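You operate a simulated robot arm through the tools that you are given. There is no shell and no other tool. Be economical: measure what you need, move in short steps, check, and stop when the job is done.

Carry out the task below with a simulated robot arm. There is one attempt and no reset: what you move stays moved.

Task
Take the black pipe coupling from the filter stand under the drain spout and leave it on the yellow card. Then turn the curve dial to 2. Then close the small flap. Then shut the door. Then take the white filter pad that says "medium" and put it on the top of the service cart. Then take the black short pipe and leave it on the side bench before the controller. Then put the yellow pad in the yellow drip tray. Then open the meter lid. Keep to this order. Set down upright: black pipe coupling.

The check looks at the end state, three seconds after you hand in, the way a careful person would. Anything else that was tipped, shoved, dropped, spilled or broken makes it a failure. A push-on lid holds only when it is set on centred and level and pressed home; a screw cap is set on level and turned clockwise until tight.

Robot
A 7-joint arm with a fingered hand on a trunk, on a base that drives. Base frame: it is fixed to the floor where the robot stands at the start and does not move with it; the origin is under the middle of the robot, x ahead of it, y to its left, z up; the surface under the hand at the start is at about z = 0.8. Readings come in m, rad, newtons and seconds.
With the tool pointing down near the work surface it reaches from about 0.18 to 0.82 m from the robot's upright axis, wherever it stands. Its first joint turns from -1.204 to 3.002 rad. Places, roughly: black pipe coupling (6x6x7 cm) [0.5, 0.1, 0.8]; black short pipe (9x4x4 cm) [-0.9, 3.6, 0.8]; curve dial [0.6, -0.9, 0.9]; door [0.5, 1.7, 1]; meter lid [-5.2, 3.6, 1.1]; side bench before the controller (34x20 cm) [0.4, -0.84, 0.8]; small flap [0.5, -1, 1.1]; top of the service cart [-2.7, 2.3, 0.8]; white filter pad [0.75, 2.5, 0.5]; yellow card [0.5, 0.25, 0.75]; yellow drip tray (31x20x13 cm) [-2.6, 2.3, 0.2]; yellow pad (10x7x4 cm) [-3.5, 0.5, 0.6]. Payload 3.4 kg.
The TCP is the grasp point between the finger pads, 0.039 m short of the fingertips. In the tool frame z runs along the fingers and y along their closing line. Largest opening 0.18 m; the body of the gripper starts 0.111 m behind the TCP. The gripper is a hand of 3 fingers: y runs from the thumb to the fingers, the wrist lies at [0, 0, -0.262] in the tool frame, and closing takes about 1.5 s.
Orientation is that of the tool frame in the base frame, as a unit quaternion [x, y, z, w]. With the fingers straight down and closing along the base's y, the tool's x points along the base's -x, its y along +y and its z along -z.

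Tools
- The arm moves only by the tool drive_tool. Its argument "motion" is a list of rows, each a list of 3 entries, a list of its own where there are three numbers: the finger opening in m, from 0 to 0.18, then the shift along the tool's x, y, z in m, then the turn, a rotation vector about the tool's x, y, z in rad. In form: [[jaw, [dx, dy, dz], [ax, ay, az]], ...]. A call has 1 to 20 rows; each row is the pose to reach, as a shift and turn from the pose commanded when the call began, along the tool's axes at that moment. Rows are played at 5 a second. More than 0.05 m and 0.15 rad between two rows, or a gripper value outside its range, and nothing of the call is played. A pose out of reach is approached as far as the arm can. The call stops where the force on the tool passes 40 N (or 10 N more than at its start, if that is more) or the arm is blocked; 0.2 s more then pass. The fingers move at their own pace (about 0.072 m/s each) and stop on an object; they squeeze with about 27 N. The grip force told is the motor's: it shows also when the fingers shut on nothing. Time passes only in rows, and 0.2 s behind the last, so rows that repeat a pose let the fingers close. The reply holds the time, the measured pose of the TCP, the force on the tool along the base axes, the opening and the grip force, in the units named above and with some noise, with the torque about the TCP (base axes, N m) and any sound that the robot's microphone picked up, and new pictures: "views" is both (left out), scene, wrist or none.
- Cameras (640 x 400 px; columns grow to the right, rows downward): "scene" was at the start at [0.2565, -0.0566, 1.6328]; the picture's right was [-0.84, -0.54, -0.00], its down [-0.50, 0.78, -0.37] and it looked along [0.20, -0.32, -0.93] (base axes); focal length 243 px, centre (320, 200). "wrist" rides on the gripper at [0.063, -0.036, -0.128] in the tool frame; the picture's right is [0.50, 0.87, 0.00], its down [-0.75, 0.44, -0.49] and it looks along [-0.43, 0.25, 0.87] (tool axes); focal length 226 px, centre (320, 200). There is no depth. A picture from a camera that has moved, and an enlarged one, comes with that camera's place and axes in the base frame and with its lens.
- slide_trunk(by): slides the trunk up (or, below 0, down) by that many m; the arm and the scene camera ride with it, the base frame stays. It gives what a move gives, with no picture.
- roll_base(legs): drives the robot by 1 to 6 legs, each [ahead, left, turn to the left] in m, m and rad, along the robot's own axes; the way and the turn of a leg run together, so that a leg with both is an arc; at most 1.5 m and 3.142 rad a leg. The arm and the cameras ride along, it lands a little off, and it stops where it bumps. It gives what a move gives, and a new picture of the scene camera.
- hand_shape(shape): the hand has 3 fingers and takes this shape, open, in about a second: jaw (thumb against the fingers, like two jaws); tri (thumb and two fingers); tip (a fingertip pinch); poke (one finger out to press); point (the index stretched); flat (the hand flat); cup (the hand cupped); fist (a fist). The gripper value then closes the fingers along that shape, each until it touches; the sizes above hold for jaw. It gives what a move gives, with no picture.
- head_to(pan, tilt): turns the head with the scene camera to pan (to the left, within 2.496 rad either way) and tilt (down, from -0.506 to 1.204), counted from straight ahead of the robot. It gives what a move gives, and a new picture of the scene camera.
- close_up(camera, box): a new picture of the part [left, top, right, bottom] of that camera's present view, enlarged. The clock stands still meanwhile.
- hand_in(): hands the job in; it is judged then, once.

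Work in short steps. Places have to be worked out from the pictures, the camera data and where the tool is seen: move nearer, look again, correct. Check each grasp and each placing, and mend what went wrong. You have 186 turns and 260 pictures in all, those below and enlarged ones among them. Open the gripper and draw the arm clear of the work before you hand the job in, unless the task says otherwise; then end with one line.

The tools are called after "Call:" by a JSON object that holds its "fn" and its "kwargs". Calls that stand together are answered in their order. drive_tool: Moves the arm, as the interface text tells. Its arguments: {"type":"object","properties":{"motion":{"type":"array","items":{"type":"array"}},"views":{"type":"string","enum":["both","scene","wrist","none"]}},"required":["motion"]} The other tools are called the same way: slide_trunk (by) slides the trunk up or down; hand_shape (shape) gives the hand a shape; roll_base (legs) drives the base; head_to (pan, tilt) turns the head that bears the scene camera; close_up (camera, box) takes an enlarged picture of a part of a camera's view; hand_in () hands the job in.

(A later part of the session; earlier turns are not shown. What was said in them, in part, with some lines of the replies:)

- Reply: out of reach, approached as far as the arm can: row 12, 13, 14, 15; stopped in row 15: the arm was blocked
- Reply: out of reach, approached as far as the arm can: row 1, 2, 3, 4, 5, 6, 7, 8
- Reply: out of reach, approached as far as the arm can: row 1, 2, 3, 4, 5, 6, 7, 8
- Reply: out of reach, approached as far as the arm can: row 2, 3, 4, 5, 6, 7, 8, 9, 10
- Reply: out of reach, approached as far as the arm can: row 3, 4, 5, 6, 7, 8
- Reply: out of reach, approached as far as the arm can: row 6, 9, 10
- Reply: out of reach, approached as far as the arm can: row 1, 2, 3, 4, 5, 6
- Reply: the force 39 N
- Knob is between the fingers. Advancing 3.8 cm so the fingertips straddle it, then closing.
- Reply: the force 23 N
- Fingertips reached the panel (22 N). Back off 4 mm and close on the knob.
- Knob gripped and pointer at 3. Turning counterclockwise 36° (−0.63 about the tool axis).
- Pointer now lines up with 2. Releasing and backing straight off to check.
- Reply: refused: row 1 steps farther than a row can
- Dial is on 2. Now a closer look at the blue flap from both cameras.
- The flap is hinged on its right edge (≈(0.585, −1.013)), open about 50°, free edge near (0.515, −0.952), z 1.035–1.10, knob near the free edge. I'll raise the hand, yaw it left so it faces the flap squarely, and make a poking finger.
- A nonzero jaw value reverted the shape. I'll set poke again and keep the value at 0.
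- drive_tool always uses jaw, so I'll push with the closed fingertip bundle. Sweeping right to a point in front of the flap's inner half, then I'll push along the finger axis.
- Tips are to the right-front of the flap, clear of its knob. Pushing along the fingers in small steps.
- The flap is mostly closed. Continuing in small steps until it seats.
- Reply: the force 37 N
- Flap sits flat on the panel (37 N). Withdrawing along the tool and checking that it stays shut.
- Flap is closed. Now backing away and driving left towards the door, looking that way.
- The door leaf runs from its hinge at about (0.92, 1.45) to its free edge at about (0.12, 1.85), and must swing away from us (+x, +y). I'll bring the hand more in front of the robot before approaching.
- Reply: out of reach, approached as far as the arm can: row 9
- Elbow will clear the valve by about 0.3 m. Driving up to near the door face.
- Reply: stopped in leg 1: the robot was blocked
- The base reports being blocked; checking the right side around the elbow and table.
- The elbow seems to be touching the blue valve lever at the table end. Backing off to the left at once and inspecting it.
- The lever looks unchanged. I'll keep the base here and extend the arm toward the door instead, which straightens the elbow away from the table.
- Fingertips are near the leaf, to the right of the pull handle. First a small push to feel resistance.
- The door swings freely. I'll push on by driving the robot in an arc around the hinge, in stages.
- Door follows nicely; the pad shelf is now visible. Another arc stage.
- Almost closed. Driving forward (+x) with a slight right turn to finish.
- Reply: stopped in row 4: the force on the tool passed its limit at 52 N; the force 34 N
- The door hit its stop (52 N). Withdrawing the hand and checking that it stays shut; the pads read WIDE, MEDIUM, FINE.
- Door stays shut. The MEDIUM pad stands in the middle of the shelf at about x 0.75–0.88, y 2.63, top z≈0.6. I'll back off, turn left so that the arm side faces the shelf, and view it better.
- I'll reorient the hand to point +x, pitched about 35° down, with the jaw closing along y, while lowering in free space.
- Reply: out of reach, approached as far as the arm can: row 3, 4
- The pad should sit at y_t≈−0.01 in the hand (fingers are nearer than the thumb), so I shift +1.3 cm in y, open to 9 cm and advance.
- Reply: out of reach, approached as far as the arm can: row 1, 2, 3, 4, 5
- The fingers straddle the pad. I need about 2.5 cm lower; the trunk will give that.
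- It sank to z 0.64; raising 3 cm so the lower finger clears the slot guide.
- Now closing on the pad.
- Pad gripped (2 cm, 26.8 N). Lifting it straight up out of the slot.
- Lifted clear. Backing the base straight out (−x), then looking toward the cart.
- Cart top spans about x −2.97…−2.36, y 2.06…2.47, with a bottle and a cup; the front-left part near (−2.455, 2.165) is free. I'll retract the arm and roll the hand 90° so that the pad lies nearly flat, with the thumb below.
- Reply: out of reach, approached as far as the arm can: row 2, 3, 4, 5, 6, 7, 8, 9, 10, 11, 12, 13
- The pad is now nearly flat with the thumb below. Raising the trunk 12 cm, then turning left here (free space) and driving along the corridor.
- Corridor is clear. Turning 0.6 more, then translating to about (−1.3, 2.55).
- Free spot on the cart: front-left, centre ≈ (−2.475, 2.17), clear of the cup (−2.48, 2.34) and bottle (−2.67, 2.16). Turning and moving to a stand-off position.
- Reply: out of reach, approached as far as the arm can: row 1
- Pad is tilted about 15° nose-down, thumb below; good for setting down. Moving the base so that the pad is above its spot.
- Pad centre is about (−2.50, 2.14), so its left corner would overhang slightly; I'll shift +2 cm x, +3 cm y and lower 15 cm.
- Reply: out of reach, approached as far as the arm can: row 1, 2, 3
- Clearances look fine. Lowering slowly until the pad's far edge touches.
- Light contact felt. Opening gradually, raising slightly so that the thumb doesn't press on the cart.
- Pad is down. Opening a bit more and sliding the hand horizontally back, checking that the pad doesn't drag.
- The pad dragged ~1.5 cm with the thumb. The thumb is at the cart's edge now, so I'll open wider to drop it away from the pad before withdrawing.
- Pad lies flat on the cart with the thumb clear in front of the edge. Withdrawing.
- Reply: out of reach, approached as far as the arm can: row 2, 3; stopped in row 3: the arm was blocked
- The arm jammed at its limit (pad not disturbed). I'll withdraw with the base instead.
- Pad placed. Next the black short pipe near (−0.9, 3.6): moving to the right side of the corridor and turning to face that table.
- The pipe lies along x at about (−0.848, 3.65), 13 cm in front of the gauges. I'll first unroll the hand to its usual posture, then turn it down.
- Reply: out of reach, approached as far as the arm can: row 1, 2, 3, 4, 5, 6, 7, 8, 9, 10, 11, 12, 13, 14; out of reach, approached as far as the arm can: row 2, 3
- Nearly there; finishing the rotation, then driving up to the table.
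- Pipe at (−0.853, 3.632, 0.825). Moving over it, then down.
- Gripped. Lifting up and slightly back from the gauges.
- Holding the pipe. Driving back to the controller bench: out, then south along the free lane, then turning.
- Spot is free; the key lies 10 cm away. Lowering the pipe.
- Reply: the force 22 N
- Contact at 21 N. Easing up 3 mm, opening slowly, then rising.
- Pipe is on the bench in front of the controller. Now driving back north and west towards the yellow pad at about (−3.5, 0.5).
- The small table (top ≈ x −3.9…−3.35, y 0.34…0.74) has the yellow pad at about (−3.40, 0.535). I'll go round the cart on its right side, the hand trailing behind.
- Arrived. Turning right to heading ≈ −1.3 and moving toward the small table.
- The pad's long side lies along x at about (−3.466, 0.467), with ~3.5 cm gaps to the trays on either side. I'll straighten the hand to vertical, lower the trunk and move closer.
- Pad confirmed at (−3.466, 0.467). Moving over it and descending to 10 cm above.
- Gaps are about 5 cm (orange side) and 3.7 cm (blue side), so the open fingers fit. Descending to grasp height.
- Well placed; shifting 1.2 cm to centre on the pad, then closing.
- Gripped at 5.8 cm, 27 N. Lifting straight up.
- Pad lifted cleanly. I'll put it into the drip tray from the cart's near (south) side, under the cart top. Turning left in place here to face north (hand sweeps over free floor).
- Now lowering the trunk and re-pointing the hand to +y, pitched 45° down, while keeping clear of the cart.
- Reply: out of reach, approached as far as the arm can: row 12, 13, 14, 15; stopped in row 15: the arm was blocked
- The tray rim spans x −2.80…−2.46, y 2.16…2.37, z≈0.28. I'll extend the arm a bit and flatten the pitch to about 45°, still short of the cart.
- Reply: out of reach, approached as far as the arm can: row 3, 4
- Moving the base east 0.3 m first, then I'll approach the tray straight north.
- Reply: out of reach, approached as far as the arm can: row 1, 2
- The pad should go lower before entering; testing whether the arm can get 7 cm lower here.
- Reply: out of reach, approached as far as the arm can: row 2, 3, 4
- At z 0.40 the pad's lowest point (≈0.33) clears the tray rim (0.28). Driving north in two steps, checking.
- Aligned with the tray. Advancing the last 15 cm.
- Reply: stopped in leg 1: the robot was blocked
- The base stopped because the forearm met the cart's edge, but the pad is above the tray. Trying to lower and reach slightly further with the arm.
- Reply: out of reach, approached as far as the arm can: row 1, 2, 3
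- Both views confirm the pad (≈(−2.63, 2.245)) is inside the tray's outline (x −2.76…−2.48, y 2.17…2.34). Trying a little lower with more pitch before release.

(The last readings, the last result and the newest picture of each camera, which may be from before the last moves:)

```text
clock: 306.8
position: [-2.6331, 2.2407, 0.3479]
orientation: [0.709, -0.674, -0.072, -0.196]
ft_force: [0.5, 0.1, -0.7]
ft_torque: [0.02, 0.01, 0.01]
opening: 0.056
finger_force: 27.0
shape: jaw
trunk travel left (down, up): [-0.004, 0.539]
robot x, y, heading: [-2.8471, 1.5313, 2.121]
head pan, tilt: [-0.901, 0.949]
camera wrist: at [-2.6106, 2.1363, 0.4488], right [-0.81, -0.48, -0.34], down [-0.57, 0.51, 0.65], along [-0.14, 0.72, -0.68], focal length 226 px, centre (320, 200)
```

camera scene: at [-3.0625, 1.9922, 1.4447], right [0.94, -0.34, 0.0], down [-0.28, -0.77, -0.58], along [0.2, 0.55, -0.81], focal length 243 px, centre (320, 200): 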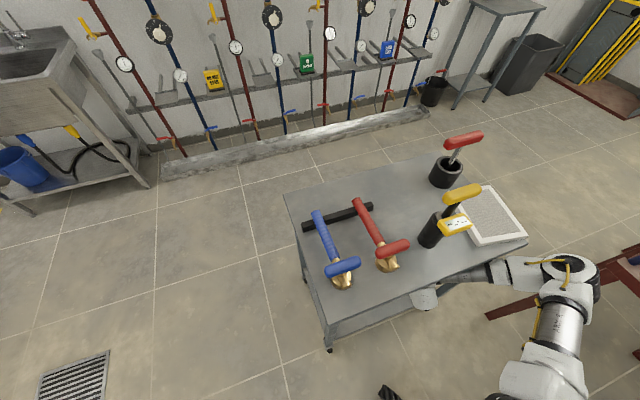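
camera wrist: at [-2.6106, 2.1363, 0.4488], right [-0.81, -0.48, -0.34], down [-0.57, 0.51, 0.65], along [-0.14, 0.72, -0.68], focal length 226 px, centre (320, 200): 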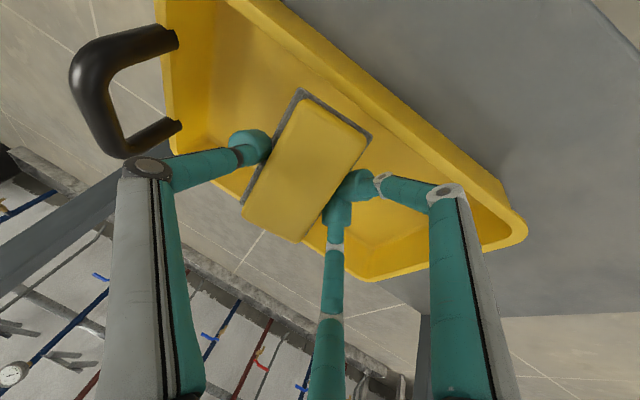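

Much better: nearly flat and lower. Lowering another 4–5 cm into the tray.

Call:
{"fn": "drive_tool", "kwargs": {"motion": [[0.02, [0.006, 0.004, 0.0185], [0, 0, 0]], [0.02, [0.012, 0.008, 0.037], [0, 0, 0]], [0.02, [0.016, 0.01, 0.046], [0, 0, 0]], [0.02, [0.016, 0.01, 0.046], [0, 0, 0]]], "views": "wrist"}}

```text
clock: 307.8
position: [-2.6331, 2.2443, 0.3016]
orientation: [0.708, -0.674, -0.073, -0.197]
ft_force: [-0.6, 4.0, 9.9]
ft_torque: [-0.48, 0.3, -0.18]
opening: 0.0562
finger_force: 26.9
shape: jaw
trunk travel left (down, up): [-0.004, 0.539]
robot x, y, heading: [-2.8412, 1.5291, 2.125]
head pan, tilt: [-0.901, 0.949]
camera wrist: at [-2.6111, 2.1392, 0.4016], right [-0.81, -0.47, -0.34], down [-0.57, 0.51, 0.65], along [-0.14, 0.72, -0.68], focal length 226 px, centre (320, 200)
```

wrist: 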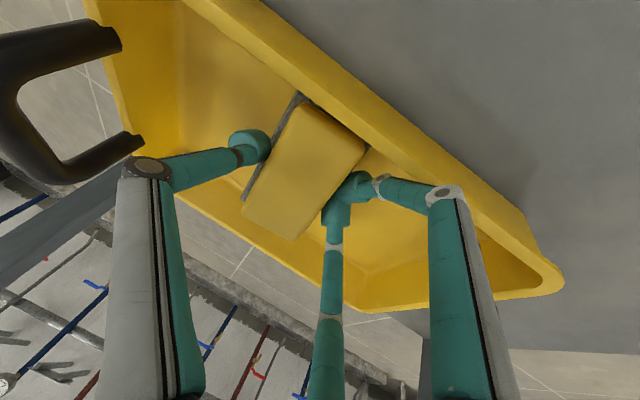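

Pad touches the tray (10 N). Easing up slightly and opening.

Call:
{"fn": "drive_tool", "kwargs": {"motion": [[0.04, [-0.002, 0, -0.006], [0, 0, 0]], [0.06, [-0.002, 0, -0.006], [0, 0, 0]], [0.08, [-0.002, 0, -0.006], [0, 0, 0]], [0.095, [-0.002, 0, -0.006], [0, 0, 0]], [0.095, [-0.002, 0, -0.006], [0, 0, 0]], [0.095, [-0.002, 0, -0.006], [0, 0, 0]]], "views": "wrist"}}

```text
clock: 309.2
position: [-2.6345, 2.2433, 0.3042]
orientation: [0.709, -0.673, -0.071, -0.197]
ft_force: [-0.5, 0.8, 0.4]
ft_torque: [-0.06, 0.02, -0.02]
opening: 0.0909
finger_force: 0.1
shape: jaw
trunk travel left (down, up): [-0.004, 0.539]
robot x, y, heading: [-2.8462, 1.5316, 2.122]
head pan, tilt: [-0.901, 0.949]
camera wrist: at [-2.6128, 2.1385, 0.4053], right [-0.81, -0.48, -0.34], down [-0.57, 0.51, 0.65], along [-0.14, 0.72, -0.68], focal length 226 px, centre (320, 200)
```

wrist: 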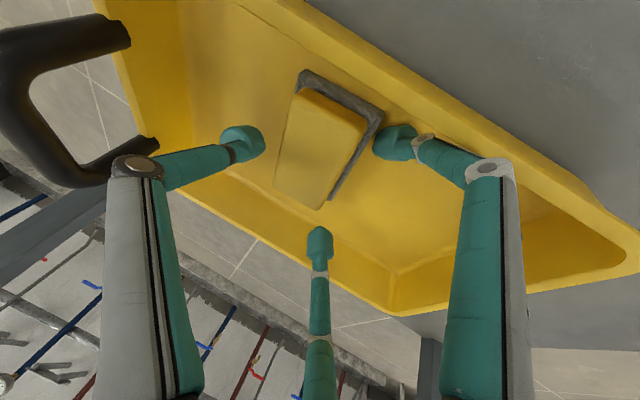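

Pad is lying in the tray. Raising the hand and backing out south.

Call:
{"fn": "drive_tool", "kwargs": {"motion": [[0.095, [-0.012, -0.006, -0.03], [0, 0, 0]], [0.095, [-0.024, -0.012, -0.06], [0, 0, 0]], [0.095, [-0.031, -0.0155, -0.078], [0, 0, 0]], [0.095, [-0.031, -0.0155, -0.078], [0, 0, 0]]], "views": "wrist"}}

Call:
{"fn": "roll_base", "kwargs": {"legs": [[-0.32, 0.2, 0]]}}

Call:
{"fn": "close_up", "kwargs": {"camera": "scene", "box": [260, 90, 480, 270]}}

```text
clock: 310.2
position: [-2.6313, 2.2436, 0.3928]
orientation: [0.708, -0.674, -0.072, -0.197]
ft_force: [-0.3, 0.2, -0.5]
ft_torque: [0.0, -0.02, -0.03]
opening: 0.0917
finger_force: 0.0
shape: jaw
trunk travel left (down, up): [-0.004, 0.539]
robot x, y, heading: [-2.8472, 1.5306, 2.123]
head pan, tilt: [-0.901, 0.949]
camera wrist: at [-2.6104, 2.1386, 0.4925], right [-0.81, -0.47, -0.34], down [-0.57, 0.51, 0.65], along [-0.13, 0.72, -0.68], focal length 226 px, centre (320, 200)
```

wrist: 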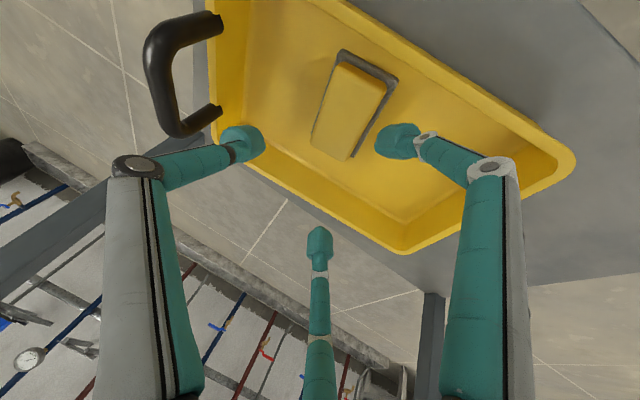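

```text
clock: 312.6
position: [-2.6374, 1.8672, 0.3894]
orientation: [0.71, -0.673, -0.072, -0.196]
ft_force: [0.5, -1.1, -0.3]
ft_torque: [0.01, -0.01, 0.01]
opening: 0.0921
finger_force: 0.1
shape: jaw
trunk travel left (down, up): [-0.004, 0.539]
robot x, y, heading: [-2.8461, 1.15, 2.125]
head pan, tilt: [-0.901, 0.949]
camera scene: at [-3.0591, 1.6242, 1.4421], right [0.94, -0.34, 0.0], down [-0.28, -0.77, -0.58], along [0.19, 0.54, -0.82], focal length 243 px, centre (320, 200)
```

scene: 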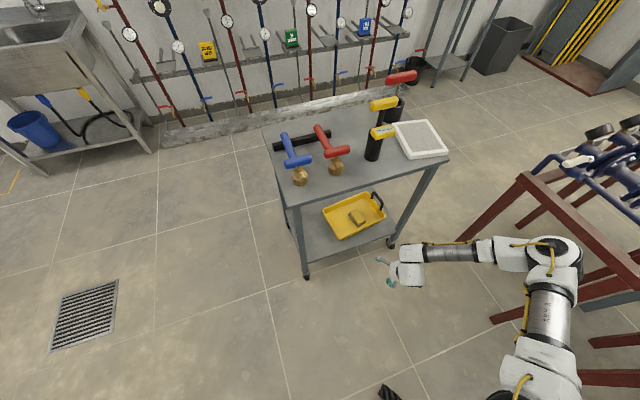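

```text
2.22 times, centred on (370, 180) of scene
camera zoom: at [-3.0591, 1.6242, 1.4421], right [0.94, -0.34, 0.0], down [-0.28, -0.77, -0.58], along [0.19, 0.54, -0.82], focal length 541 px, centre (209, 244)
```

zoom: 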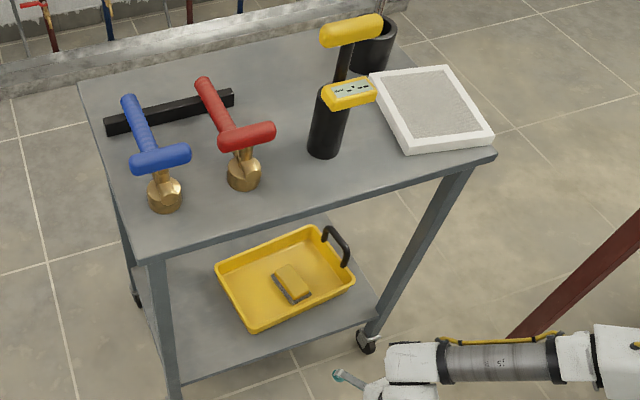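

The yellow pad is in the drip tray and everything on the cart stands as before. Now raising the trunk and driving west towards the meter at about (−5.2, 3.6).

Call:
{"fn": "slide_trunk", "kwargs": {"by": 0.35}}

Call:
{"fn": "roll_base", "kwargs": {"legs": [[0.48, 0.585, 0], [1.02, -0.63, 0], [0, 0, 1.5]]}}

Call:
{"fn": "head_to", "kwargs": {"pan": -0.9, "tilt": 0.35}}

```text
clock: 316.0
position: [-2.6372, 1.8661, 0.744]
orientation: [0.709, -0.673, -0.072, -0.199]
ft_force: [-0.3, -0.2, -0.9]
ft_torque: [-0.01, 0.01, 0.02]
opening: 0.092
finger_force: 0.2
shape: jaw
trunk travel left (down, up): [-0.354, 0.189]
robot x, y, heading: [-2.8457, 1.1528, 2.126]
head pan, tilt: [-0.901, 0.949]
```

```text
clock: 329.4
position: [-4.3008, 2.6806, 0.7449]
orientation: [0.977, 0.007, -0.19, -0.093]
ft_force: [-0.2, 0.4, 0.4]
ft_torque: [0.0, -0.02, -0.04]
opening: 0.0922
finger_force: 0.1
shape: jaw
trunk travel left (down, up): [-0.354, 0.189]
robot x, y, heading: [-3.5968, 2.4421, -2.628]
head pan, tilt: [-0.901, 0.949]
camera scene: at [-3.6751, 2.4805, 1.8741], right [0.37, 0.93, 0.0], down [0.76, -0.31, -0.58], along [-0.54, 0.21, -0.82], focal length 243 px, centre (320, 200)
```

scene: 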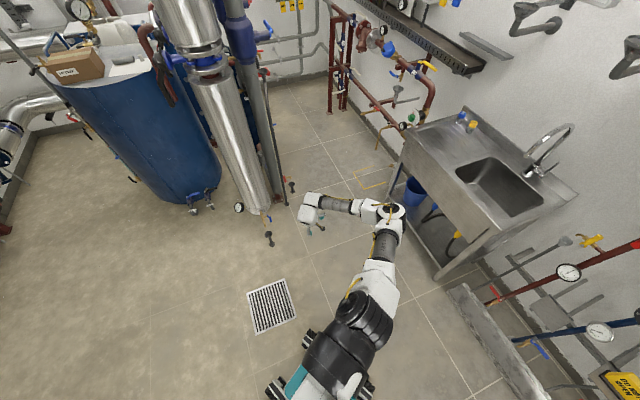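

```text
clock: 330.4
position: [-4.2991, 2.6777, 0.7479]
orientation: [0.976, 0.008, -0.193, -0.096]
ft_force: [-0.5, -0.3, 0.1]
ft_torque: [-0.04, 0.04, -0.01]
opening: 0.0922
finger_force: 0.1
shape: jaw
trunk travel left (down, up): [-0.354, 0.189]
robot x, y, heading: [-3.5986, 2.4441, -2.621]
head pan, tilt: [-0.901, 0.351]
camera scene: at [-3.6941, 2.4884, 1.9251], right [0.37, 0.93, 0.0], down [0.32, -0.13, -0.94], along [-0.87, 0.35, -0.35], focal length 243 px, centre (320, 200)
```

scene: 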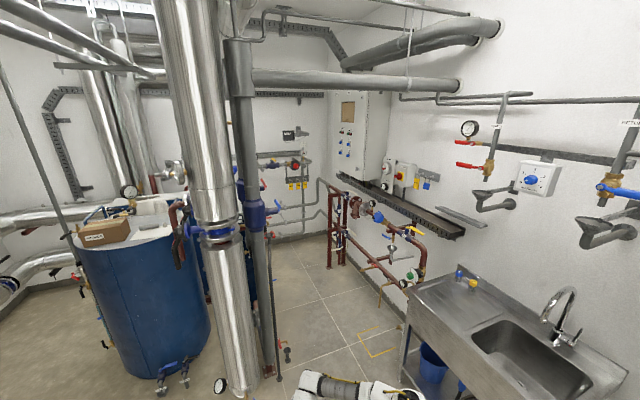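

Call:
{"fn": "close_up", "kwargs": {"camera": "scene", "box": [310, 160, 450, 300]}}

```text
2.86 times, centred on (380, 230) of scene
camera zoom: at [-3.6941, 2.4884, 1.9251], right [0.37, 0.93, 0.0], down [0.32, -0.13, -0.94], along [-0.87, 0.35, -0.35], focal length 695 px, centre (149, 114)
```

zoom: 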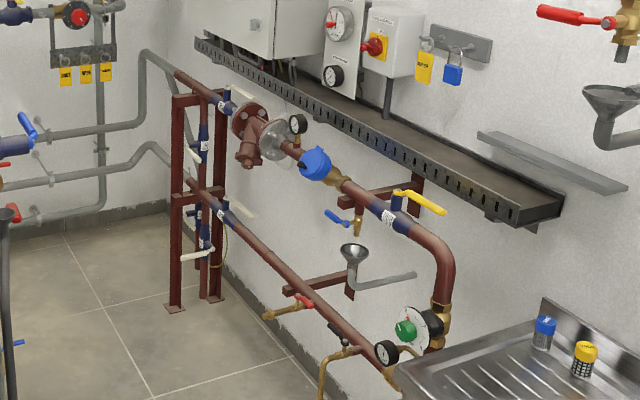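

The blue round cover on the brass meter is the lid. Raising the trunk and moving closer for a better look.

Call:
{"fn": "slide_trunk", "kwargs": {"by": 0.12}}

Call:
{"fn": "roll_base", "kwargs": {"legs": [[0.45, -0.58, 0]]}}

Call:
{"fn": "head_to", "kwargs": {"pan": -1.25, "tilt": 0.6}}

```text
clock: 331.9
position: [-4.3001, 2.6781, 0.8678]
orientation: [0.977, 0.007, -0.191, -0.095]
ft_force: [0.6, -0.3, -0.5]
ft_torque: [0.0, -0.04, 0.04]
opening: 0.092
finger_force: 0.1
shape: jaw
trunk travel left (down, up): [-0.474, 0.069]
robot x, y, heading: [-3.5986, 2.4455, -2.618]
head pan, tilt: [-0.901, 0.351]
```

```text
clock: 335.9
position: [-4.9737, 2.9862, 0.8695]
orientation: [0.976, -0.001, -0.192, -0.098]
ft_force: [-0.3, 0.1, 0.0]
ft_torque: [0.02, 0.01, 0.0]
opening: 0.0922
finger_force: 0.0
shape: jaw
trunk travel left (down, up): [-0.474, 0.069]
robot x, y, heading: [-4.2792, 2.7389, -2.64]
head pan, tilt: [-0.901, 0.351]
camera scene: at [-4.3442, 2.7981, 2.0453], right [0.39, 0.92, 0.0], down [0.32, -0.14, -0.94], along [-0.86, 0.36, -0.35], focal length 243 px, centre (320, 200)
```

scene: 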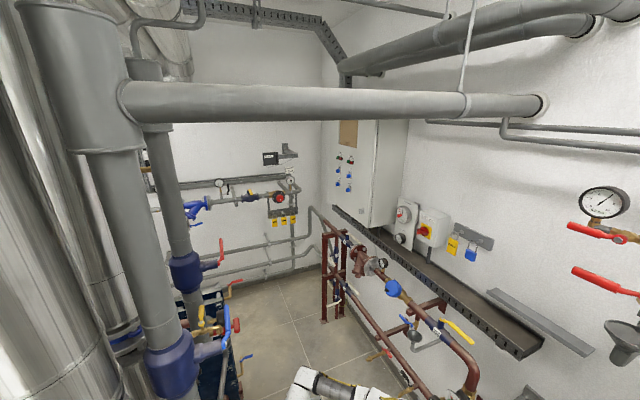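

```text
clock: 336.8
position: [-4.9712, 2.9836, 0.8709]
orientation: [0.976, -0.001, -0.192, -0.099]
ft_force: [1.2, -0.5, 0.1]
ft_torque: [-0.01, 0.02, 0.03]
opening: 0.0922
finger_force: 0.0
shape: jaw
trunk travel left (down, up): [-0.474, 0.069]
robot x, y, heading: [-4.2779, 2.7446, -2.643]
head pan, tilt: [-1.25, 0.6]
camera scene: at [-4.3252, 2.8259, 2.0224], right [0.68, 0.73, 0.0], down [0.42, -0.39, -0.82], along [-0.6, 0.56, -0.57], focal length 243 px, centre (320, 200)
```

scene: 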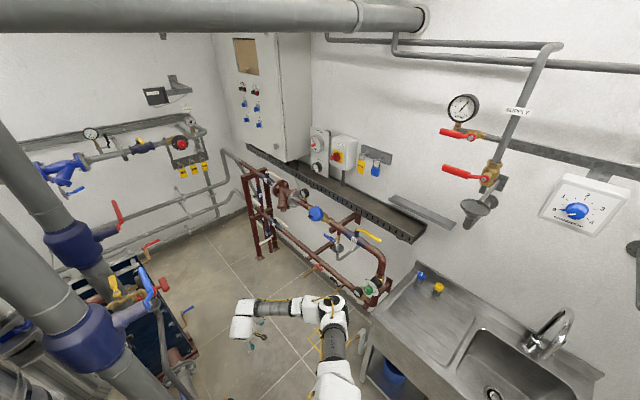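

Call:
{"fn": "close_up", "kwargs": {"camera": "scene", "box": [285, 190, 365, 240]}}

```text
8.00 times, centred on (325, 215) of scene
camera zoom: at [-4.3252, 2.8259, 2.0224], right [0.68, 0.73, 0.0], down [0.42, -0.39, -0.82], along [-0.6, 0.56, -0.57], focal length 1947 px, centre (280, 80)
```

zoom: 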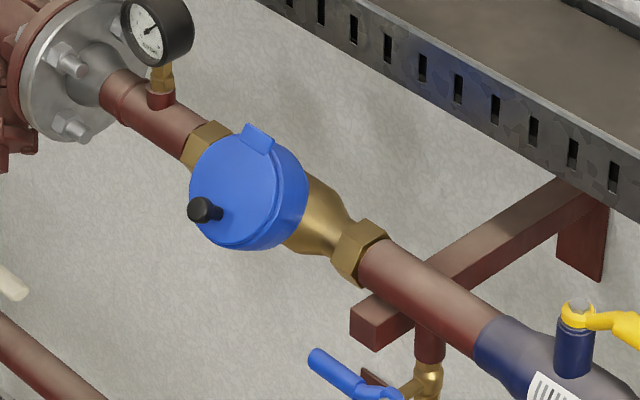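

The lid is a blue disc facing the room, hinged at the top (tab) with a black knob low on its front; centre ≈ (−5.19, 3.593, 1.11). I'll step back, turn so that the arm faces the wall, and re-point the hand forward.

Call:
{"fn": "roll_base", "kwargs": {"legs": [[0.027, 0.32, 0], [0, 0, -0.74]]}}

Call:
{"fn": "slide_trunk", "kwargs": {"by": 0.06}}

```text
clock: 340.9
position: [-4.4893, 3.0902, 0.8753]
orientation: [0.908, -0.358, -0.143, -0.165]
ft_force: [-0.4, -0.9, -1.0]
ft_torque: [0.03, -0.01, -0.02]
opening: 0.0921
finger_force: 0.1
shape: jaw
trunk travel left (down, up): [-0.474, 0.069]
robot x, y, heading: [-4.147, 2.4425, 2.889]
head pan, tilt: [-1.25, 0.6]
camera scene: at [-4.1267, 2.5325, 2.0226], right [1.0, 0.07, 0.0], down [0.04, -0.57, -0.82], along [-0.06, 0.82, -0.57], focal length 243 px, centre (320, 200)
```

scene: 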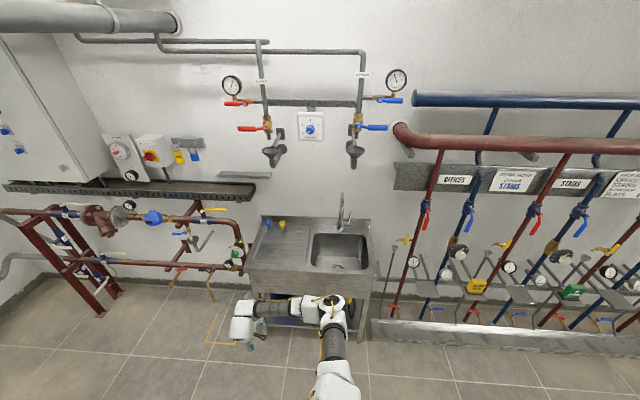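

```text
clock: 341.9
position: [-4.4926, 3.0833, 0.9368]
orientation: [0.907, -0.357, -0.145, -0.167]
ft_force: [-0.5, -0.4, 0.4]
ft_torque: [0.01, 0.0, -0.03]
opening: 0.0922
finger_force: 0.0
shape: jaw
trunk travel left (down, up): [-0.534, 0.009]
robot x, y, heading: [-4.1448, 2.4435, 2.89]
head pan, tilt: [-1.25, 0.6]
```

Call:
{"fn": "close_up", "kwargs": {"camera": "scene", "box": [100, 180, 260, 300]}}

```text
3.33 times, centred on (180, 240) of scene
camera zoom: at [-4.1248, 2.5292, 2.0823], right [1.0, 0.07, 0.0], down [0.04, -0.56, -0.82], along [-0.06, 0.82, -0.57], focal length 811 px, centre (787, 67)
```

zoom: 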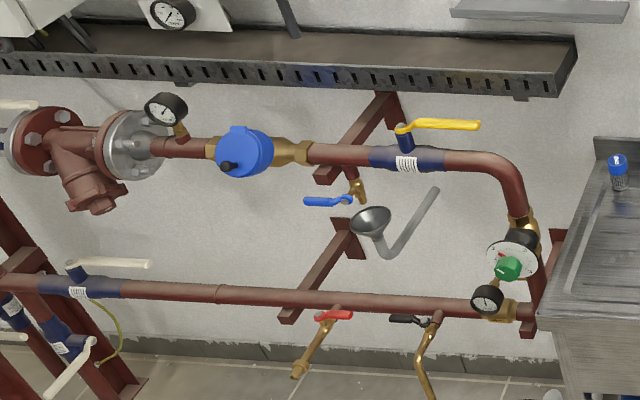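

Lid plane is tilted back ~30°, knob about 2 cm below its centre, knob tip near (−5.19, 3.557, 1.11). I'll point the hand forward (slightly down) and raise it, then drive in.

Call:
{"fn": "drive_tool", "kwargs": {"motion": [[0.09, [-0.004, 0, -0.02], [0.027, -0.1, 0.059]], [0.08, [-0.008, 0, -0.041], [0.054, -0.2, 0.117]], [0.07, [-0.012, 0.001, -0.061], [0.081, -0.3, 0.176]], [0.06, [-0.016, 0.001, -0.082], [0.108, -0.4, 0.234]], [0.06, [-0.02, 0.001, -0.102], [0.135, -0.5, 0.293]], [0.06, [-0.024, 0.001, -0.123], [0.162, -0.6, 0.352]], [0.06, [-0.027, 0.002, -0.143], [0.189, -0.7, 0.41]], [0.06, [-0.031, 0.002, -0.164], [0.216, -0.802, 0.469]], [0.06, [-0.031, 0.002, -0.164], [0.216, -0.802, 0.469]]], "views": "none"}}

Call:
{"fn": "roll_base", "kwargs": {"legs": [[0.5, -0.3, 0]]}}

Call:
{"fn": "drive_tool", "kwargs": {"motion": [[0.06, [0, 0, 0], [0, 0, 0]]]}}

```text
clock: 343.9
position: [-4.4983, 3.0874, 1.1213]
orientation: [0.753, -0.454, -0.376, -0.292]
ft_force: [0.1, 0.9, -0.1]
ft_torque: [-0.02, 0.02, 0.0]
opening: 0.0581
finger_force: 0.1
shape: jaw
out of reach, approached as far as the arm can: row 5, 6, 7, 8, 9
trunk travel left (down, up): [-0.534, 0.009]
robot x, y, heading: [-4.1461, 2.445, 2.886]
head pan, tilt: [-1.25, 0.6]
```

```text
clock: 347.2
position: [-4.8954, 3.505, 1.1216]
orientation: [0.75, -0.458, -0.375, -0.295]
ft_force: [-0.3, -0.3, -1.3]
ft_torque: [0.0, 0.02, -0.03]
opening: 0.0584
finger_force: 0.1
shape: jaw
trunk travel left (down, up): [-0.534, 0.009]
robot x, y, heading: [-4.5462, 2.8576, 2.879]
head pan, tilt: [-1.25, 0.6]
camera scene: at [-4.5251, 2.9488, 2.0822], right [1.0, 0.06, 0.0], down [0.03, -0.57, -0.82], along [-0.05, 0.82, -0.57], focal length 243 px, centre (320, 200)
```

scene: 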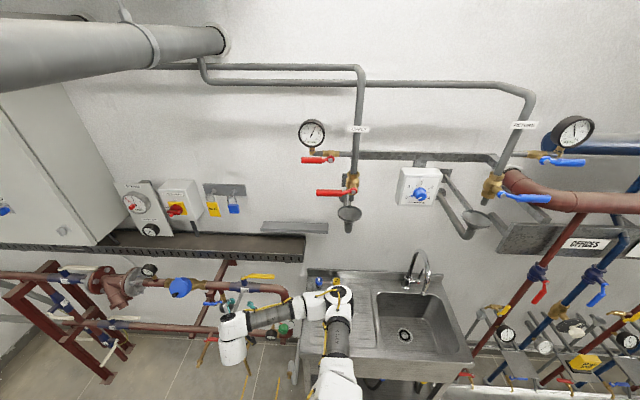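

```text
clock: 347.6
position: [-4.8936, 3.5037, 1.1217]
orientation: [0.75, -0.458, -0.375, -0.296]
ft_force: [0.8, 0.5, -0.1]
ft_torque: [-0.02, 0.01, 0.05]
opening: 0.0581
finger_force: 0.0
shape: jaw
trunk travel left (down, up): [-0.534, 0.009]
robot x, y, heading: [-4.5442, 2.862, 2.879]
head pan, tilt: [-1.25, 0.6]
camera scene: at [-4.5226, 2.9574, 2.0817], right [1.0, 0.06, 0.0], down [0.03, -0.57, -0.82], along [-0.05, 0.82, -0.57], focal length 243 px, centre (320, 200)
camera wrist: at [-4.8032, 3.3889, 1.1432], right [-0.64, -0.58, -0.5], down [-0.48, -0.21, 0.85], along [-0.6, 0.78, -0.14], focal length 226 px, centre (320, 200)
```

scene: 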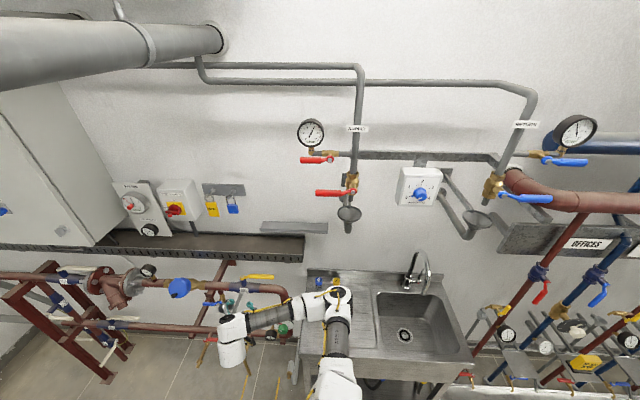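
wrist: 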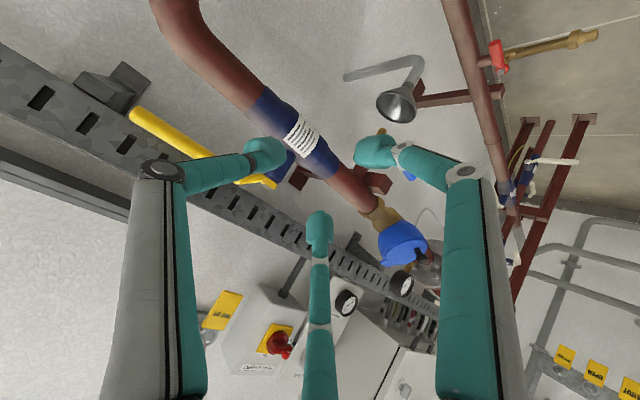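

Close to the pipe here; moving left (−x) and slightly back so the hand is in front of the meter.

Call:
{"fn": "drive_tool", "kwargs": {"motion": [[0.06, [0.02, 0.02, -0.03], [0, 0, 0]], [0.06, [0.025, 0.065, -0.045], [0, 0, 0]], [0.06, [0.012, 0.11, -0.035], [0, 0, 0]], [0.06, [-0.002, 0.155, -0.02], [0, 0, 0]], [0.06, [-0.016, 0.2, -0.006], [0, 0, 0]], [0.06, [-0.03, 0.235, 0.008], [0, 0, 0]], [0.06, [-0.0455, 0.265, 0.0205], [0, 0, 0]]]}}

Call:
{"fn": "close_up", "kwargs": {"camera": "wrist", "box": [200, 80, 440, 260]}}

```text
clock: 349.2
position: [-5.1558, 3.4337, 1.1194]
orientation: [0.75, -0.458, -0.374, -0.297]
ft_force: [-1.0, 0.5, 0.9]
ft_torque: [0.03, 0.02, 0.0]
opening: 0.0582
finger_force: 0.1
shape: jaw
out of reach, approached as far as the arm can: row 1, 2, 3, 4, 5, 6
trunk travel left (down, up): [-0.534, 0.009]
robot x, y, heading: [-4.5509, 2.8647, 2.875]
head pan, tilt: [-1.25, 0.6]
camera scene: at [-4.531, 2.9509, 2.0821], right [1.0, 0.06, 0.0], down [0.04, -0.57, -0.82], along [-0.05, 0.82, -0.57], focal length 243 px, centre (320, 200)
camera wrist: at [-5.0661, 3.3184, 1.1412], right [-0.64, -0.58, -0.51], down [-0.48, -0.21, 0.85], along [-0.6, 0.78, -0.14], focal length 226 px, centre (320, 200)
```

scene: 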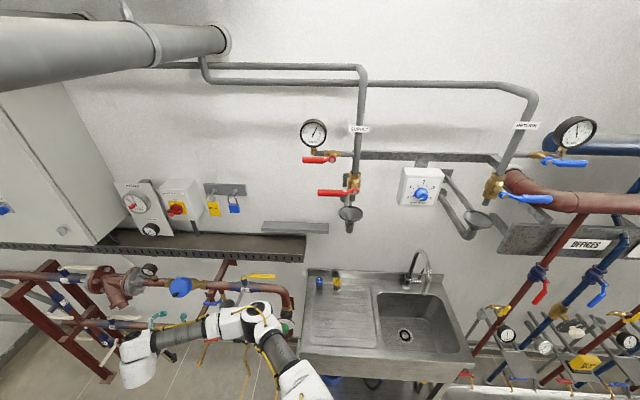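
wrist: 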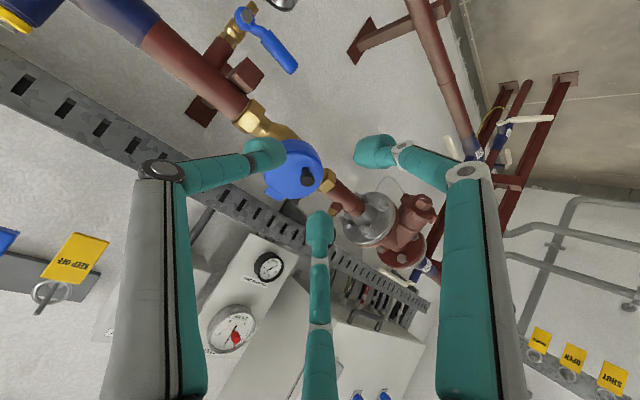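

```text
2.22 times, centred on (320, 170) of wrist
camera zoom: at [-5.0661, 3.3184, 1.1412], right [-0.64, -0.58, -0.51], down [-0.48, -0.21, 0.85], along [-0.6, 0.78, -0.14], focal length 502 px, centre (320, 267)
```

zoom: 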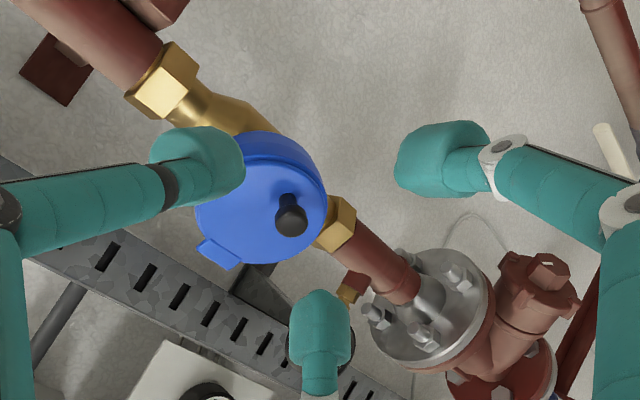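

The knob is visible between the fingers. In tool axes it lies about 5 cm off in −x and 14 cm ahead. Shifting and advancing partway.

Call:
{"fn": "drive_tool", "kwargs": {"motion": [[0.06, [-0.025, 0.004, 0], [0, 0, 0]], [0.06, [-0.05, 0.007, 0.01], [0, 0, 0]], [0.06, [-0.05, 0.007, 0.04], [0, 0, 0]], [0.06, [-0.05, 0.007, 0.07], [0, 0, 0]], [0.06, [-0.05, 0.007, 0.07], [0, 0, 0]]]}}

Call:
{"fn": "close_up", "kwargs": {"camera": "wrist", "box": [200, 80, 440, 260]}}

```text
clock: 350.4
position: [-5.1963, 3.5075, 1.1249]
orientation: [0.75, -0.456, -0.376, -0.295]
ft_force: [-0.4, 0.4, 0.5]
ft_torque: [-0.01, -0.02, 0.06]
opening: 0.0585
finger_force: 0.0
shape: jaw
trunk travel left (down, up): [-0.534, 0.009]
robot x, y, heading: [-4.5478, 2.8661, 2.878]
head pan, tilt: [-1.25, 0.6]
camera scene: at [-4.5275, 2.9532, 2.082], right [1.0, 0.06, 0.0], down [0.03, -0.57, -0.82], along [-0.05, 0.82, -0.57], focal length 243 px, centre (320, 200)
camera wrist: at [-5.105, 3.393, 1.1465], right [-0.64, -0.58, -0.5], down [-0.48, -0.21, 0.85], along [-0.6, 0.78, -0.14], focal length 226 px, centre (320, 200)
```

scene: 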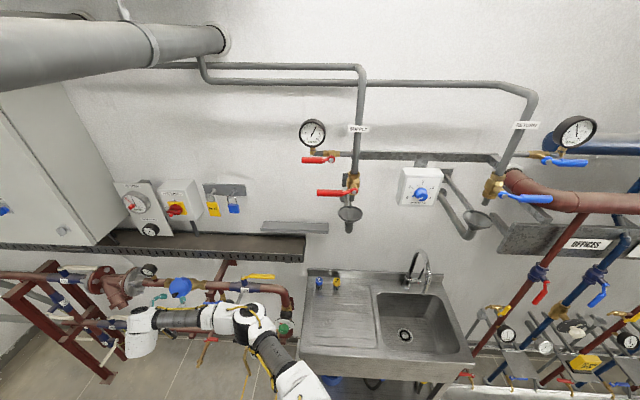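
wrist: 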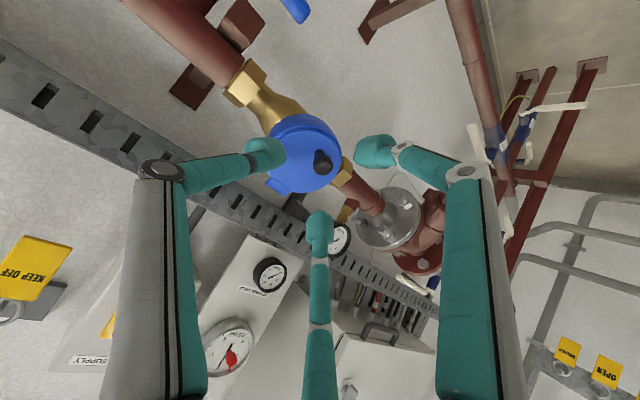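

```text
refused: no pictures are left
```

Pictures are used up, so I continue from readings. The last two wrist images triangulate the knob head at (−5.223, 3.572, 1.083): on the tool axis, 8 cm ahead. Advancing 5.5 cm while watching force.

Call:
{"fn": "drive_tool", "kwargs": {"motion": [[0.06, [-0.001, 0.001, 0.02], [0, 0, 0]], [0.06, [-0.002, 0.002, 0.04], [0, 0, 0]], [0.06, [-0.003, 0.0026, 0.05], [0, 0, 0]], [0.06, [-0.003, 0.0026, 0.055], [0, 0, 0]], [0.06, [-0.003, 0.0026, 0.055], [0, 0, 0]]], "views": "none"}}

```text
clock: 351.6
position: [-5.2147, 3.5521, 1.0971]
orientation: [0.75, -0.458, -0.374, -0.296]
ft_force: [-0.9, 0.2, -0.4]
ft_torque: [0.02, 0.01, -0.01]
opening: 0.0583
finger_force: 0.0
shape: jaw
trunk travel left (down, up): [-0.534, 0.009]
robot x, y, heading: [-4.5475, 2.8586, 2.88]
head pan, tilt: [-1.25, 0.6]
no pictures are left
```

No contact, as expected. Closing on the knob.

Call:
{"fn": "drive_tool", "kwargs": {"motion": [[0.045, [0, 0, 0], [0, 0, 0]], [0.03, [0, 0, 0], [0, 0, 0]], [0.015, [0, 0, 0], [0, 0, 0]], [0.0, [0, 0, 0], [0, 0, 0]], [0.0, [0, 0, 0], [0, 0, 0]], [0.0, [0, 0, 0], [0, 0, 0]], [0.0, [0, 0, 0], [0, 0, 0]]], "views": "none"}}

```text
clock: 353.2
position: [-5.2149, 3.5509, 1.0975]
orientation: [0.75, -0.458, -0.375, -0.296]
ft_force: [-0.1, -1.4, 2.2]
ft_torque: [0.05, 0.05, 0.1]
opening: 0.0055
finger_force: 26.6
shape: tri
trunk travel left (down, up): [-0.534, 0.009]
robot x, y, heading: [-4.5459, 2.8624, 2.881]
head pan, tilt: [-1.25, 0.6]
no pictures are left
```

Opening reads 0.55 cm at full grip force (not 0), so the knob is held. Now pulling along an arc about the hinge, 30° first, with the hand turning along.

Call:
{"fn": "drive_tool", "kwargs": {"motion": [[0.0, [-0.0054, 0.0007, -0.0077], [-0.039, 0.119, 0.038]], [0.0, [-0.0118, 0.0008, -0.0147], [-0.0785, 0.238, 0.076]], [0.0, [-0.0189, 0.0005, -0.0208], [-0.118, 0.357, 0.114]], [0.0, [-0.0266, -0.0004, -0.026], [-0.157, 0.476, 0.152]], [0.0, [-0.0266, -0.0004, -0.026], [-0.157, 0.476, 0.152]]], "views": "none"}}

```text
clock: 354.4
position: [-5.2201, 3.5357, 1.1358]
orientation: [0.801, -0.539, -0.243, -0.093]
ft_force: [-1.4, -0.1, 0.2]
ft_torque: [-0.06, -0.05, -0.03]
opening: 0.0
finger_force: 27.0
shape: tri
trunk travel left (down, up): [-0.534, 0.009]
robot x, y, heading: [-4.5476, 2.8594, 2.876]
head pan, tilt: [-1.25, 0.6]
no pictures are left
```

Opening fell to 0, so the knob slipped out of the grip. I'll open, return to the pre-grasp pose and try a deeper grip.

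Call:
{"fn": "drive_tool", "kwargs": {"motion": [[0.02, [0.033, 0.01, -0.03], [0, 0, 0]], [0.06, [0.041, 0.02, -0.03], [0.032, -0.095, -0.03]], [0.06, [0.04, 0.01, -0.025], [0.063, -0.19, -0.06]], [0.06, [0.038, 0.003, -0.02], [0.095, -0.286, -0.091]], [0.06, [0.035, -0.004, -0.015], [0.126, -0.381, -0.121]], [0.06, [0.033, -0.0088, -0.0107], [0.158, -0.476, -0.151]], [0.06, [0.033, -0.0088, -0.0107], [0.158, -0.476, -0.151]]], "views": "none"}}

```text
clock: 356.0
position: [-5.1956, 3.5137, 1.1262]
orientation: [0.749, -0.458, -0.375, -0.298]
ft_force: [-0.2, 0.3, -0.8]
ft_torque: [-0.01, 0.0, 0.01]
opening: 0.0579
finger_force: 0.1
shape: jaw
trunk travel left (down, up): [-0.534, 0.009]
robot x, y, heading: [-4.5514, 2.8605, 2.874]
head pan, tilt: [-1.25, 0.6]
no pictures are left
```

Advancing again, this time further, until the fingertips touch the lid face.

Call:
{"fn": "drive_tool", "kwargs": {"motion": [[0.06, [0, 0.004, 0.025], [0, 0, 0]], [0.06, [0, 0.0056, 0.05], [0, 0, 0]], [0.06, [0, 0.0056, 0.056], [0, 0, 0]], [0.06, [0, 0.0056, 0.062], [0, 0, 0]], [0.06, [0, 0.0056, 0.062], [0, 0, 0]]], "views": "none"}}

```text
clock: 357.2
position: [-5.2185, 3.5614, 1.0918]
orientation: [0.75, -0.458, -0.374, -0.297]
ft_force: [0.9, -0.3, 0.4]
ft_torque: [0.02, 0.0, -0.02]
opening: 0.0578
finger_force: 0.1
shape: jaw
trunk travel left (down, up): [-0.534, 0.009]
robot x, y, heading: [-4.5481, 2.8646, 2.883]
head pan, tilt: [-1.25, 0.6]
no pictures are left
```

Call:
{"fn": "drive_tool", "kwargs": {"motion": [[0.06, [0, 0, 0.005], [0, 0, 0]], [0.06, [0, 0, 0.01], [0, 0, 0]], [0.06, [0, 0, 0.01], [0, 0, 0]]], "views": "none"}}

```text
clock: 358.0
position: [-5.2201, 3.5646, 1.0902]
orientation: [0.749, -0.458, -0.376, -0.297]
ft_force: [5.8, -14.7, 12.3]
ft_torque: [0.26, -0.4, -0.57]
opening: 0.0582
finger_force: 0.1
shape: jaw
trunk travel left (down, up): [-0.534, 0.009]
robot x, y, heading: [-4.5434, 2.8594, 2.877]
head pan, tilt: [-1.25, 0.6]
no pictures are left
```

Contact with the lid face (20 N straight back). Backing off 4 mm and closing on the knob's base.

Call:
{"fn": "drive_tool", "kwargs": {"motion": [[0.06, [0, 0, -0.008], [0, 0, 0]], [0.04, [0, 0, -0.008], [0, 0, 0]], [0.02, [0, 0, -0.008], [0, 0, 0]], [0.0, [0, 0, -0.008], [0, 0, 0]], [0.0, [0, 0, -0.008], [0, 0, 0]], [0.0, [0, 0, -0.008], [0, 0, 0]], [0.0, [0, 0, -0.008], [0, 0, 0]]], "views": "none"}}

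```text
clock: 359.6
position: [-5.22, 3.5636, 1.0899]
orientation: [0.75, -0.457, -0.374, -0.296]
ft_force: [-7.8, 4.3, 0.1]
ft_torque: [-0.07, 0.0, 0.16]
opening: 0.0114
finger_force: 27.1
shape: tri
trunk travel left (down, up): [-0.534, 0.009]
robot x, y, heading: [-4.5473, 2.8601, 2.879]
head pan, tilt: [-1.25, 0.6]
no pictures are left
```

Firmer grip now (1.1 cm). Pulling just ~11° first and checking the grip.

Call:
{"fn": "drive_tool", "kwargs": {"motion": [[0.0, [-0.0026, 0.0035, -0.006], [-0.03, 0.091, 0.029]], [0.0, [-0.0059, 0.0047, -0.0115], [-0.06, 0.182, 0.058]], [0.0, [-0.0059, 0.0047, -0.0115], [-0.06, 0.182, 0.058]]], "views": "none"}}

```text
clock: 360.4
position: [-5.2197, 3.559, 1.1006]
orientation: [0.775, -0.494, -0.327, -0.22]
ft_force: [-5.3, 14.7, 8.2]
ft_torque: [0.48, 0.14, 0.0]
opening: 0.0103
finger_force: 26.9
shape: tri
trunk travel left (down, up): [-0.534, 0.009]
robot x, y, heading: [-4.5434, 2.8608, 2.878]
head pan, tilt: [-1.25, 0.6]
no pictures are left
```

Still holding; forces say to move more upward and closer to the hinge. Continuing with a corrected arc.

Call:
{"fn": "drive_tool", "kwargs": {"motion": [[0.0, [-0.0048, 0.0002, -0.0056], [-0.03, 0.091, 0.029]], [0.0, [-0.0096, 0.0004, -0.0112], [-0.06, 0.182, 0.058]], [0.0, [-0.0096, 0.0004, -0.0112], [-0.06, 0.182, 0.058]]], "views": "none"}}

```text
clock: 361.2
position: [-5.2226, 3.5561, 1.116]
orientation: [0.793, -0.525, -0.275, -0.141]
ft_force: [-0.4, 14.7, 5.4]
ft_torque: [0.4, 0.0, -0.09]
opening: 0.0103
finger_force: 26.9
shape: tri
trunk travel left (down, up): [-0.534, 0.009]
robot x, y, heading: [-4.5506, 2.8592, 2.873]
head pan, tilt: [-1.25, 0.6]
no pictures are left
```

Call:
{"fn": "drive_tool", "kwargs": {"motion": [[0.0, [-0.005, 0, -0.005], [-0.03, 0.091, 0.029]], [0.0, [-0.01, 0, -0.0101], [-0.06, 0.182, 0.058]], [0.0, [-0.01, 0, -0.0101], [-0.06, 0.182, 0.058]]], "views": "none"}}

```text
clock: 362.0
position: [-5.2239, 3.5565, 1.1388]
orientation: [0.804, -0.549, -0.22, -0.061]
ft_force: [-2.9, 13.9, -0.9]
ft_torque: [0.17, -0.09, -0.04]
opening: 0.0086
finger_force: 26.7
shape: tri
out of reach, approached as far as the arm can: row 2, 3
trunk travel left (down, up): [-0.534, 0.009]
robot x, y, heading: [-4.5502, 2.8651, 2.877]
head pan, tilt: [-1.25, 0.6]
no pictures are left
```

Lid is roughly 40° open. Orientation is near its limit, so continuing by translation along the arc.

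Call:
{"fn": "drive_tool", "kwargs": {"motion": [[0.0, [-0.0064, 0.0015, -0.0113], [0, 0, 0]], [0.0, [-0.0135, 0.0025, -0.0222], [0, 0, 0]], [0.0, [-0.0135, 0.0025, -0.0222], [0, 0, 0]]], "views": "none"}}

```text
clock: 362.8
position: [-5.2232, 3.5571, 1.165]
orientation: [0.804, -0.549, -0.22, -0.061]
ft_force: [-1.6, 2.3, -8.2]
ft_torque: [-0.61, -0.21, 0.16]
opening: 0.0077
finger_force: 26.9
shape: tri
trunk travel left (down, up): [-0.534, 0.009]
robot x, y, heading: [-4.5461, 2.8605, 2.874]
head pan, tilt: [-1.25, 0.6]
no pictures are left
```

Call:
{"fn": "drive_tool", "kwargs": {"motion": [[0.0, [-0.0098, 0, -0.0099], [0, 0, 0]], [0.0, [-0.0212, -0.0016, -0.0171], [0, 0, 0]], [0.0, [-0.0212, -0.0016, -0.0171], [0, 0, 0]]], "views": "none"}}

```text
clock: 363.6
position: [-5.2205, 3.5684, 1.1865]
orientation: [0.805, -0.548, -0.218, -0.061]
ft_force: [-7.2, -10.0, -22.2]
ft_torque: [-2.32, -0.63, 0.45]
opening: 0.0065
finger_force: 26.8
shape: tri
out of reach, approached as far as the arm can: row 2, 3
trunk travel left (down, up): [-0.534, 0.009]
robot x, y, heading: [-4.5481, 2.8627, 2.875]
head pan, tilt: [-1.25, 0.6]
no pictures are left
```

Resistance is rising (23 N against opening) at an estimated ~100° — probably near its stop. A small extra push to confirm.

Call:
{"fn": "drive_tool", "kwargs": {"motion": [[0.0, [-0.006, -0.001, -0.002], [0, 0, 0]], [0.0, [-0.006, -0.001, -0.002], [0, 0, 0]]], "views": "none"}}

```text
clock: 364.2
position: [-5.2182, 3.5716, 1.194]
orientation: [0.805, -0.547, -0.22, -0.061]
ft_force: [-17.5, -8.4, -20.1]
ft_torque: [-2.17, -0.24, 0.66]
opening: 0.0047
finger_force: 26.9
shape: tri
out of reach, approached as far as the arm can: row 1, 2
trunk travel left (down, up): [-0.534, 0.009]
robot x, y, heading: [-4.5489, 2.8641, 2.874]
head pan, tilt: [-1.25, 0.6]
no pictures are left
```

The grip is slipping at that limit. Releasing and retreating up and back along the tool axis, which cannot pull the lid shut.

Call:
{"fn": "drive_tool", "kwargs": {"motion": [[0.02, [0, 0, 0], [0, 0, 0]], [0.04, [0, 0, 0], [0, 0, 0]], [0.06, [0, 0, 0], [0, 0, 0]], [0.06, [0, 0, 0], [0, 0, 0]], [0.06, [0.005, 0, -0.03], [0, 0, 0]], [0.06, [0.01, 0, -0.06], [0, 0, 0]], [0.06, [0.015, 0, -0.09], [0, 0, 0]], [0.06, [0.015, 0, -0.09], [0, 0, 0]]], "views": "none"}}

```text
clock: 366.0
position: [-5.1762, 3.5224, 1.2723]
orientation: [0.804, -0.548, -0.222, -0.062]
ft_force: [0.7, -0.3, 0.0]
ft_torque: [-0.01, 0.01, -0.01]
opening: 0.058
finger_force: 0.0
shape: jaw
trunk travel left (down, up): [-0.534, 0.009]
robot x, y, heading: [-4.5488, 2.8586, 2.875]
head pan, tilt: [-1.25, 0.6]
no pictures are left
```

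Now I'll check the lid by touch: come in below it with closed fingers and push up from underneath, which can only open it further. First back off, level the hand and descend in front.

Call:
{"fn": "drive_tool", "kwargs": {"motion": [[0.04, [0.038, 0.017, -0.015], [0, 0, 0]], [0.0, [0.077, 0.035, -0.031], [0, 0, 0]], [0.0, [0.094, 0.033, 0.008], [0.036, -0.109, -0.034]], [0.0, [0.11, 0.032, 0.047], [0.072, -0.218, -0.069]], [0.0, [0.127, 0.03, 0.087], [0.108, -0.328, -0.103]], [0.0, [0.144, 0.029, 0.126], [0.144, -0.437, -0.138]], [0.0, [0.161, 0.027, 0.165], [0.18, -0.546, -0.172]], [0.0, [0.161, 0.027, 0.165], [0.18, -0.546, -0.172]]], "views": "none"}}

```text
clock: 367.8
position: [-5.2066, 3.4381, 1.0676]
orientation: [0.753, -0.457, -0.37, -0.295]
ft_force: [-0.2, 0.3, 0.1]
ft_torque: [-0.01, 0.02, -0.01]
opening: 0.0001
finger_force: 27.0
shape: jaw
out of reach, approached as far as the arm can: row 7, 8
trunk travel left (down, up): [-0.534, 0.009]
robot x, y, heading: [-4.5499, 2.862, 2.876]
head pan, tilt: [-1.25, 0.6]
no pictures are left
```

Probing at the knob's closed-position height: if the lid is shut, I should touch the knob at y≈3.56; if open, I should pass that point freely.

Call:
{"fn": "drive_tool", "kwargs": {"motion": [[0.0, [-0.035, -0.016, 0.015], [0, 0, 0]], [0.0, [-0.069, -0.032, 0.035], [0, 0, 0]], [0.0, [-0.069, -0.032, 0.0457], [0, 0, 0]], [0.0, [-0.0737, -0.036, 0.0536], [0, 0, 0]], [0.0, [-0.0783, -0.04, 0.0615], [0, 0, 0]], [0.0, [-0.083, -0.044, 0.0693], [0, 0, 0]], [0.0, [-0.083, -0.044, 0.0693], [0, 0, 0]]], "views": "none"}}

```text
clock: 369.4
position: [-5.2108, 3.5498, 1.1024]
orientation: [0.749, -0.459, -0.374, -0.296]
ft_force: [-0.4, 0.3, -0.1]
ft_torque: [-0.02, 0.0, -0.02]
opening: 0.0
finger_force: 27.1
shape: jaw
trunk travel left (down, up): [-0.534, 0.009]
robot x, y, heading: [-4.5455, 2.8583, 2.882]
head pan, tilt: [-1.25, 0.6]
no pictures are left
```

No contact where the knob would be: the lid is staying open. A gentle upward push from underneath will make sure it is fully open.

Call:
{"fn": "drive_tool", "kwargs": {"motion": [[0.0, [-0.0125, -0.0015, -0.008], [0, 0, 0]], [0.0, [-0.025, -0.003, -0.0164], [0, 0, 0]], [0.0, [-0.0375, -0.0045, -0.0245], [0, 0, 0]], [0.0, [-0.0375, -0.0045, -0.0245], [0, 0, 0]]], "views": "none"}}

```text
clock: 370.4
position: [-5.2101, 3.548, 1.1474]
orientation: [0.749, -0.459, -0.374, -0.296]
ft_force: [-0.1, 0.1, -0.2]
ft_torque: [-0.01, 0.03, 0.05]
opening: 0.0
finger_force: 26.5
shape: jaw
trunk travel left (down, up): [-0.534, 0.009]
robot x, y, heading: [-4.5486, 2.8586, 2.875]
head pan, tilt: [-1.25, 0.6]
no pictures are left
```

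Call:
{"fn": "drive_tool", "kwargs": {"motion": [[0.0, [-0.0125, -0.0015, -0.008], [0, 0, 0]], [0.0, [-0.025, -0.003, -0.0164], [0, 0, 0]], [0.0, [-0.0375, -0.0045, -0.0245], [0, 0, 0]], [0.0, [-0.0375, -0.0045, -0.0245], [0, 0, 0]]], "views": "none"}}

```text
clock: 371.4
position: [-5.2118, 3.5499, 1.1935]
orientation: [0.749, -0.459, -0.374, -0.297]
ft_force: [-0.3, 0.0, 1.0]
ft_torque: [0.02, 0.0, 0.01]
opening: 0.0001
finger_force: 27.0
shape: jaw
trunk travel left (down, up): [-0.534, 0.009]
robot x, y, heading: [-4.5494, 2.8583, 2.88]
head pan, tilt: [-1.25, 0.6]
no pictures are left
```

No contact all the way up: the lid is open well past 110° and staying there. Withdrawing straight back, opening the hand, then driving clear.

Call:
{"fn": "drive_tool", "kwargs": {"motion": [[0.0, [0.019, 0.016, -0.032], [0, 0, 0]], [0.0, [0.037, 0.032, -0.063], [0, 0, 0]], [0.02, [0.056, 0.049, -0.095], [0, 0, 0]], [0.06, [0.056, 0.049, -0.095], [0, 0, 0]], [0.1, [0.056, 0.049, -0.095], [0, 0, 0]], [0.1, [0.056, 0.049, -0.095], [0, 0, 0]]], "views": "none"}}

Call:
{"fn": "roll_base", "kwargs": {"legs": [[-0.367, 0.2125, 0]]}}

```text
clock: 372.8
position: [-5.212, 3.4283, 1.1937]
orientation: [0.749, -0.459, -0.374, -0.296]
ft_force: [0.1, 0.6, -0.2]
ft_torque: [-0.02, -0.01, 0.0]
opening: 0.0966
finger_force: 0.1
shape: jaw
trunk travel left (down, up): [-0.534, 0.009]
robot x, y, heading: [-4.5479, 2.8585, 2.877]
head pan, tilt: [-1.25, 0.6]
no pictures are left
```

```text
clock: 375.4
position: [-4.9134, 3.1284, 1.194]
orientation: [0.749, -0.459, -0.375, -0.295]
ft_force: [-0.8, -0.3, -0.3]
ft_torque: [-0.02, 0.05, 0.04]
opening: 0.097
finger_force: 0.1
shape: jaw
trunk travel left (down, up): [-0.534, 0.009]
robot x, y, heading: [-4.2516, 2.5587, 2.874]
head pan, tilt: [-1.25, 0.6]
```

The arm is clear, the gripper is open and all the steps are done in order, so I'm handing in.

Call:
{"fn": "hand_in", "kwargs": {}}

```text
The job is handed in.
```

All eight steps were done in order and the job is handed in. The camera pictures ran out before the last one, so I checked that the meter lid was open by touch only, not by sight.
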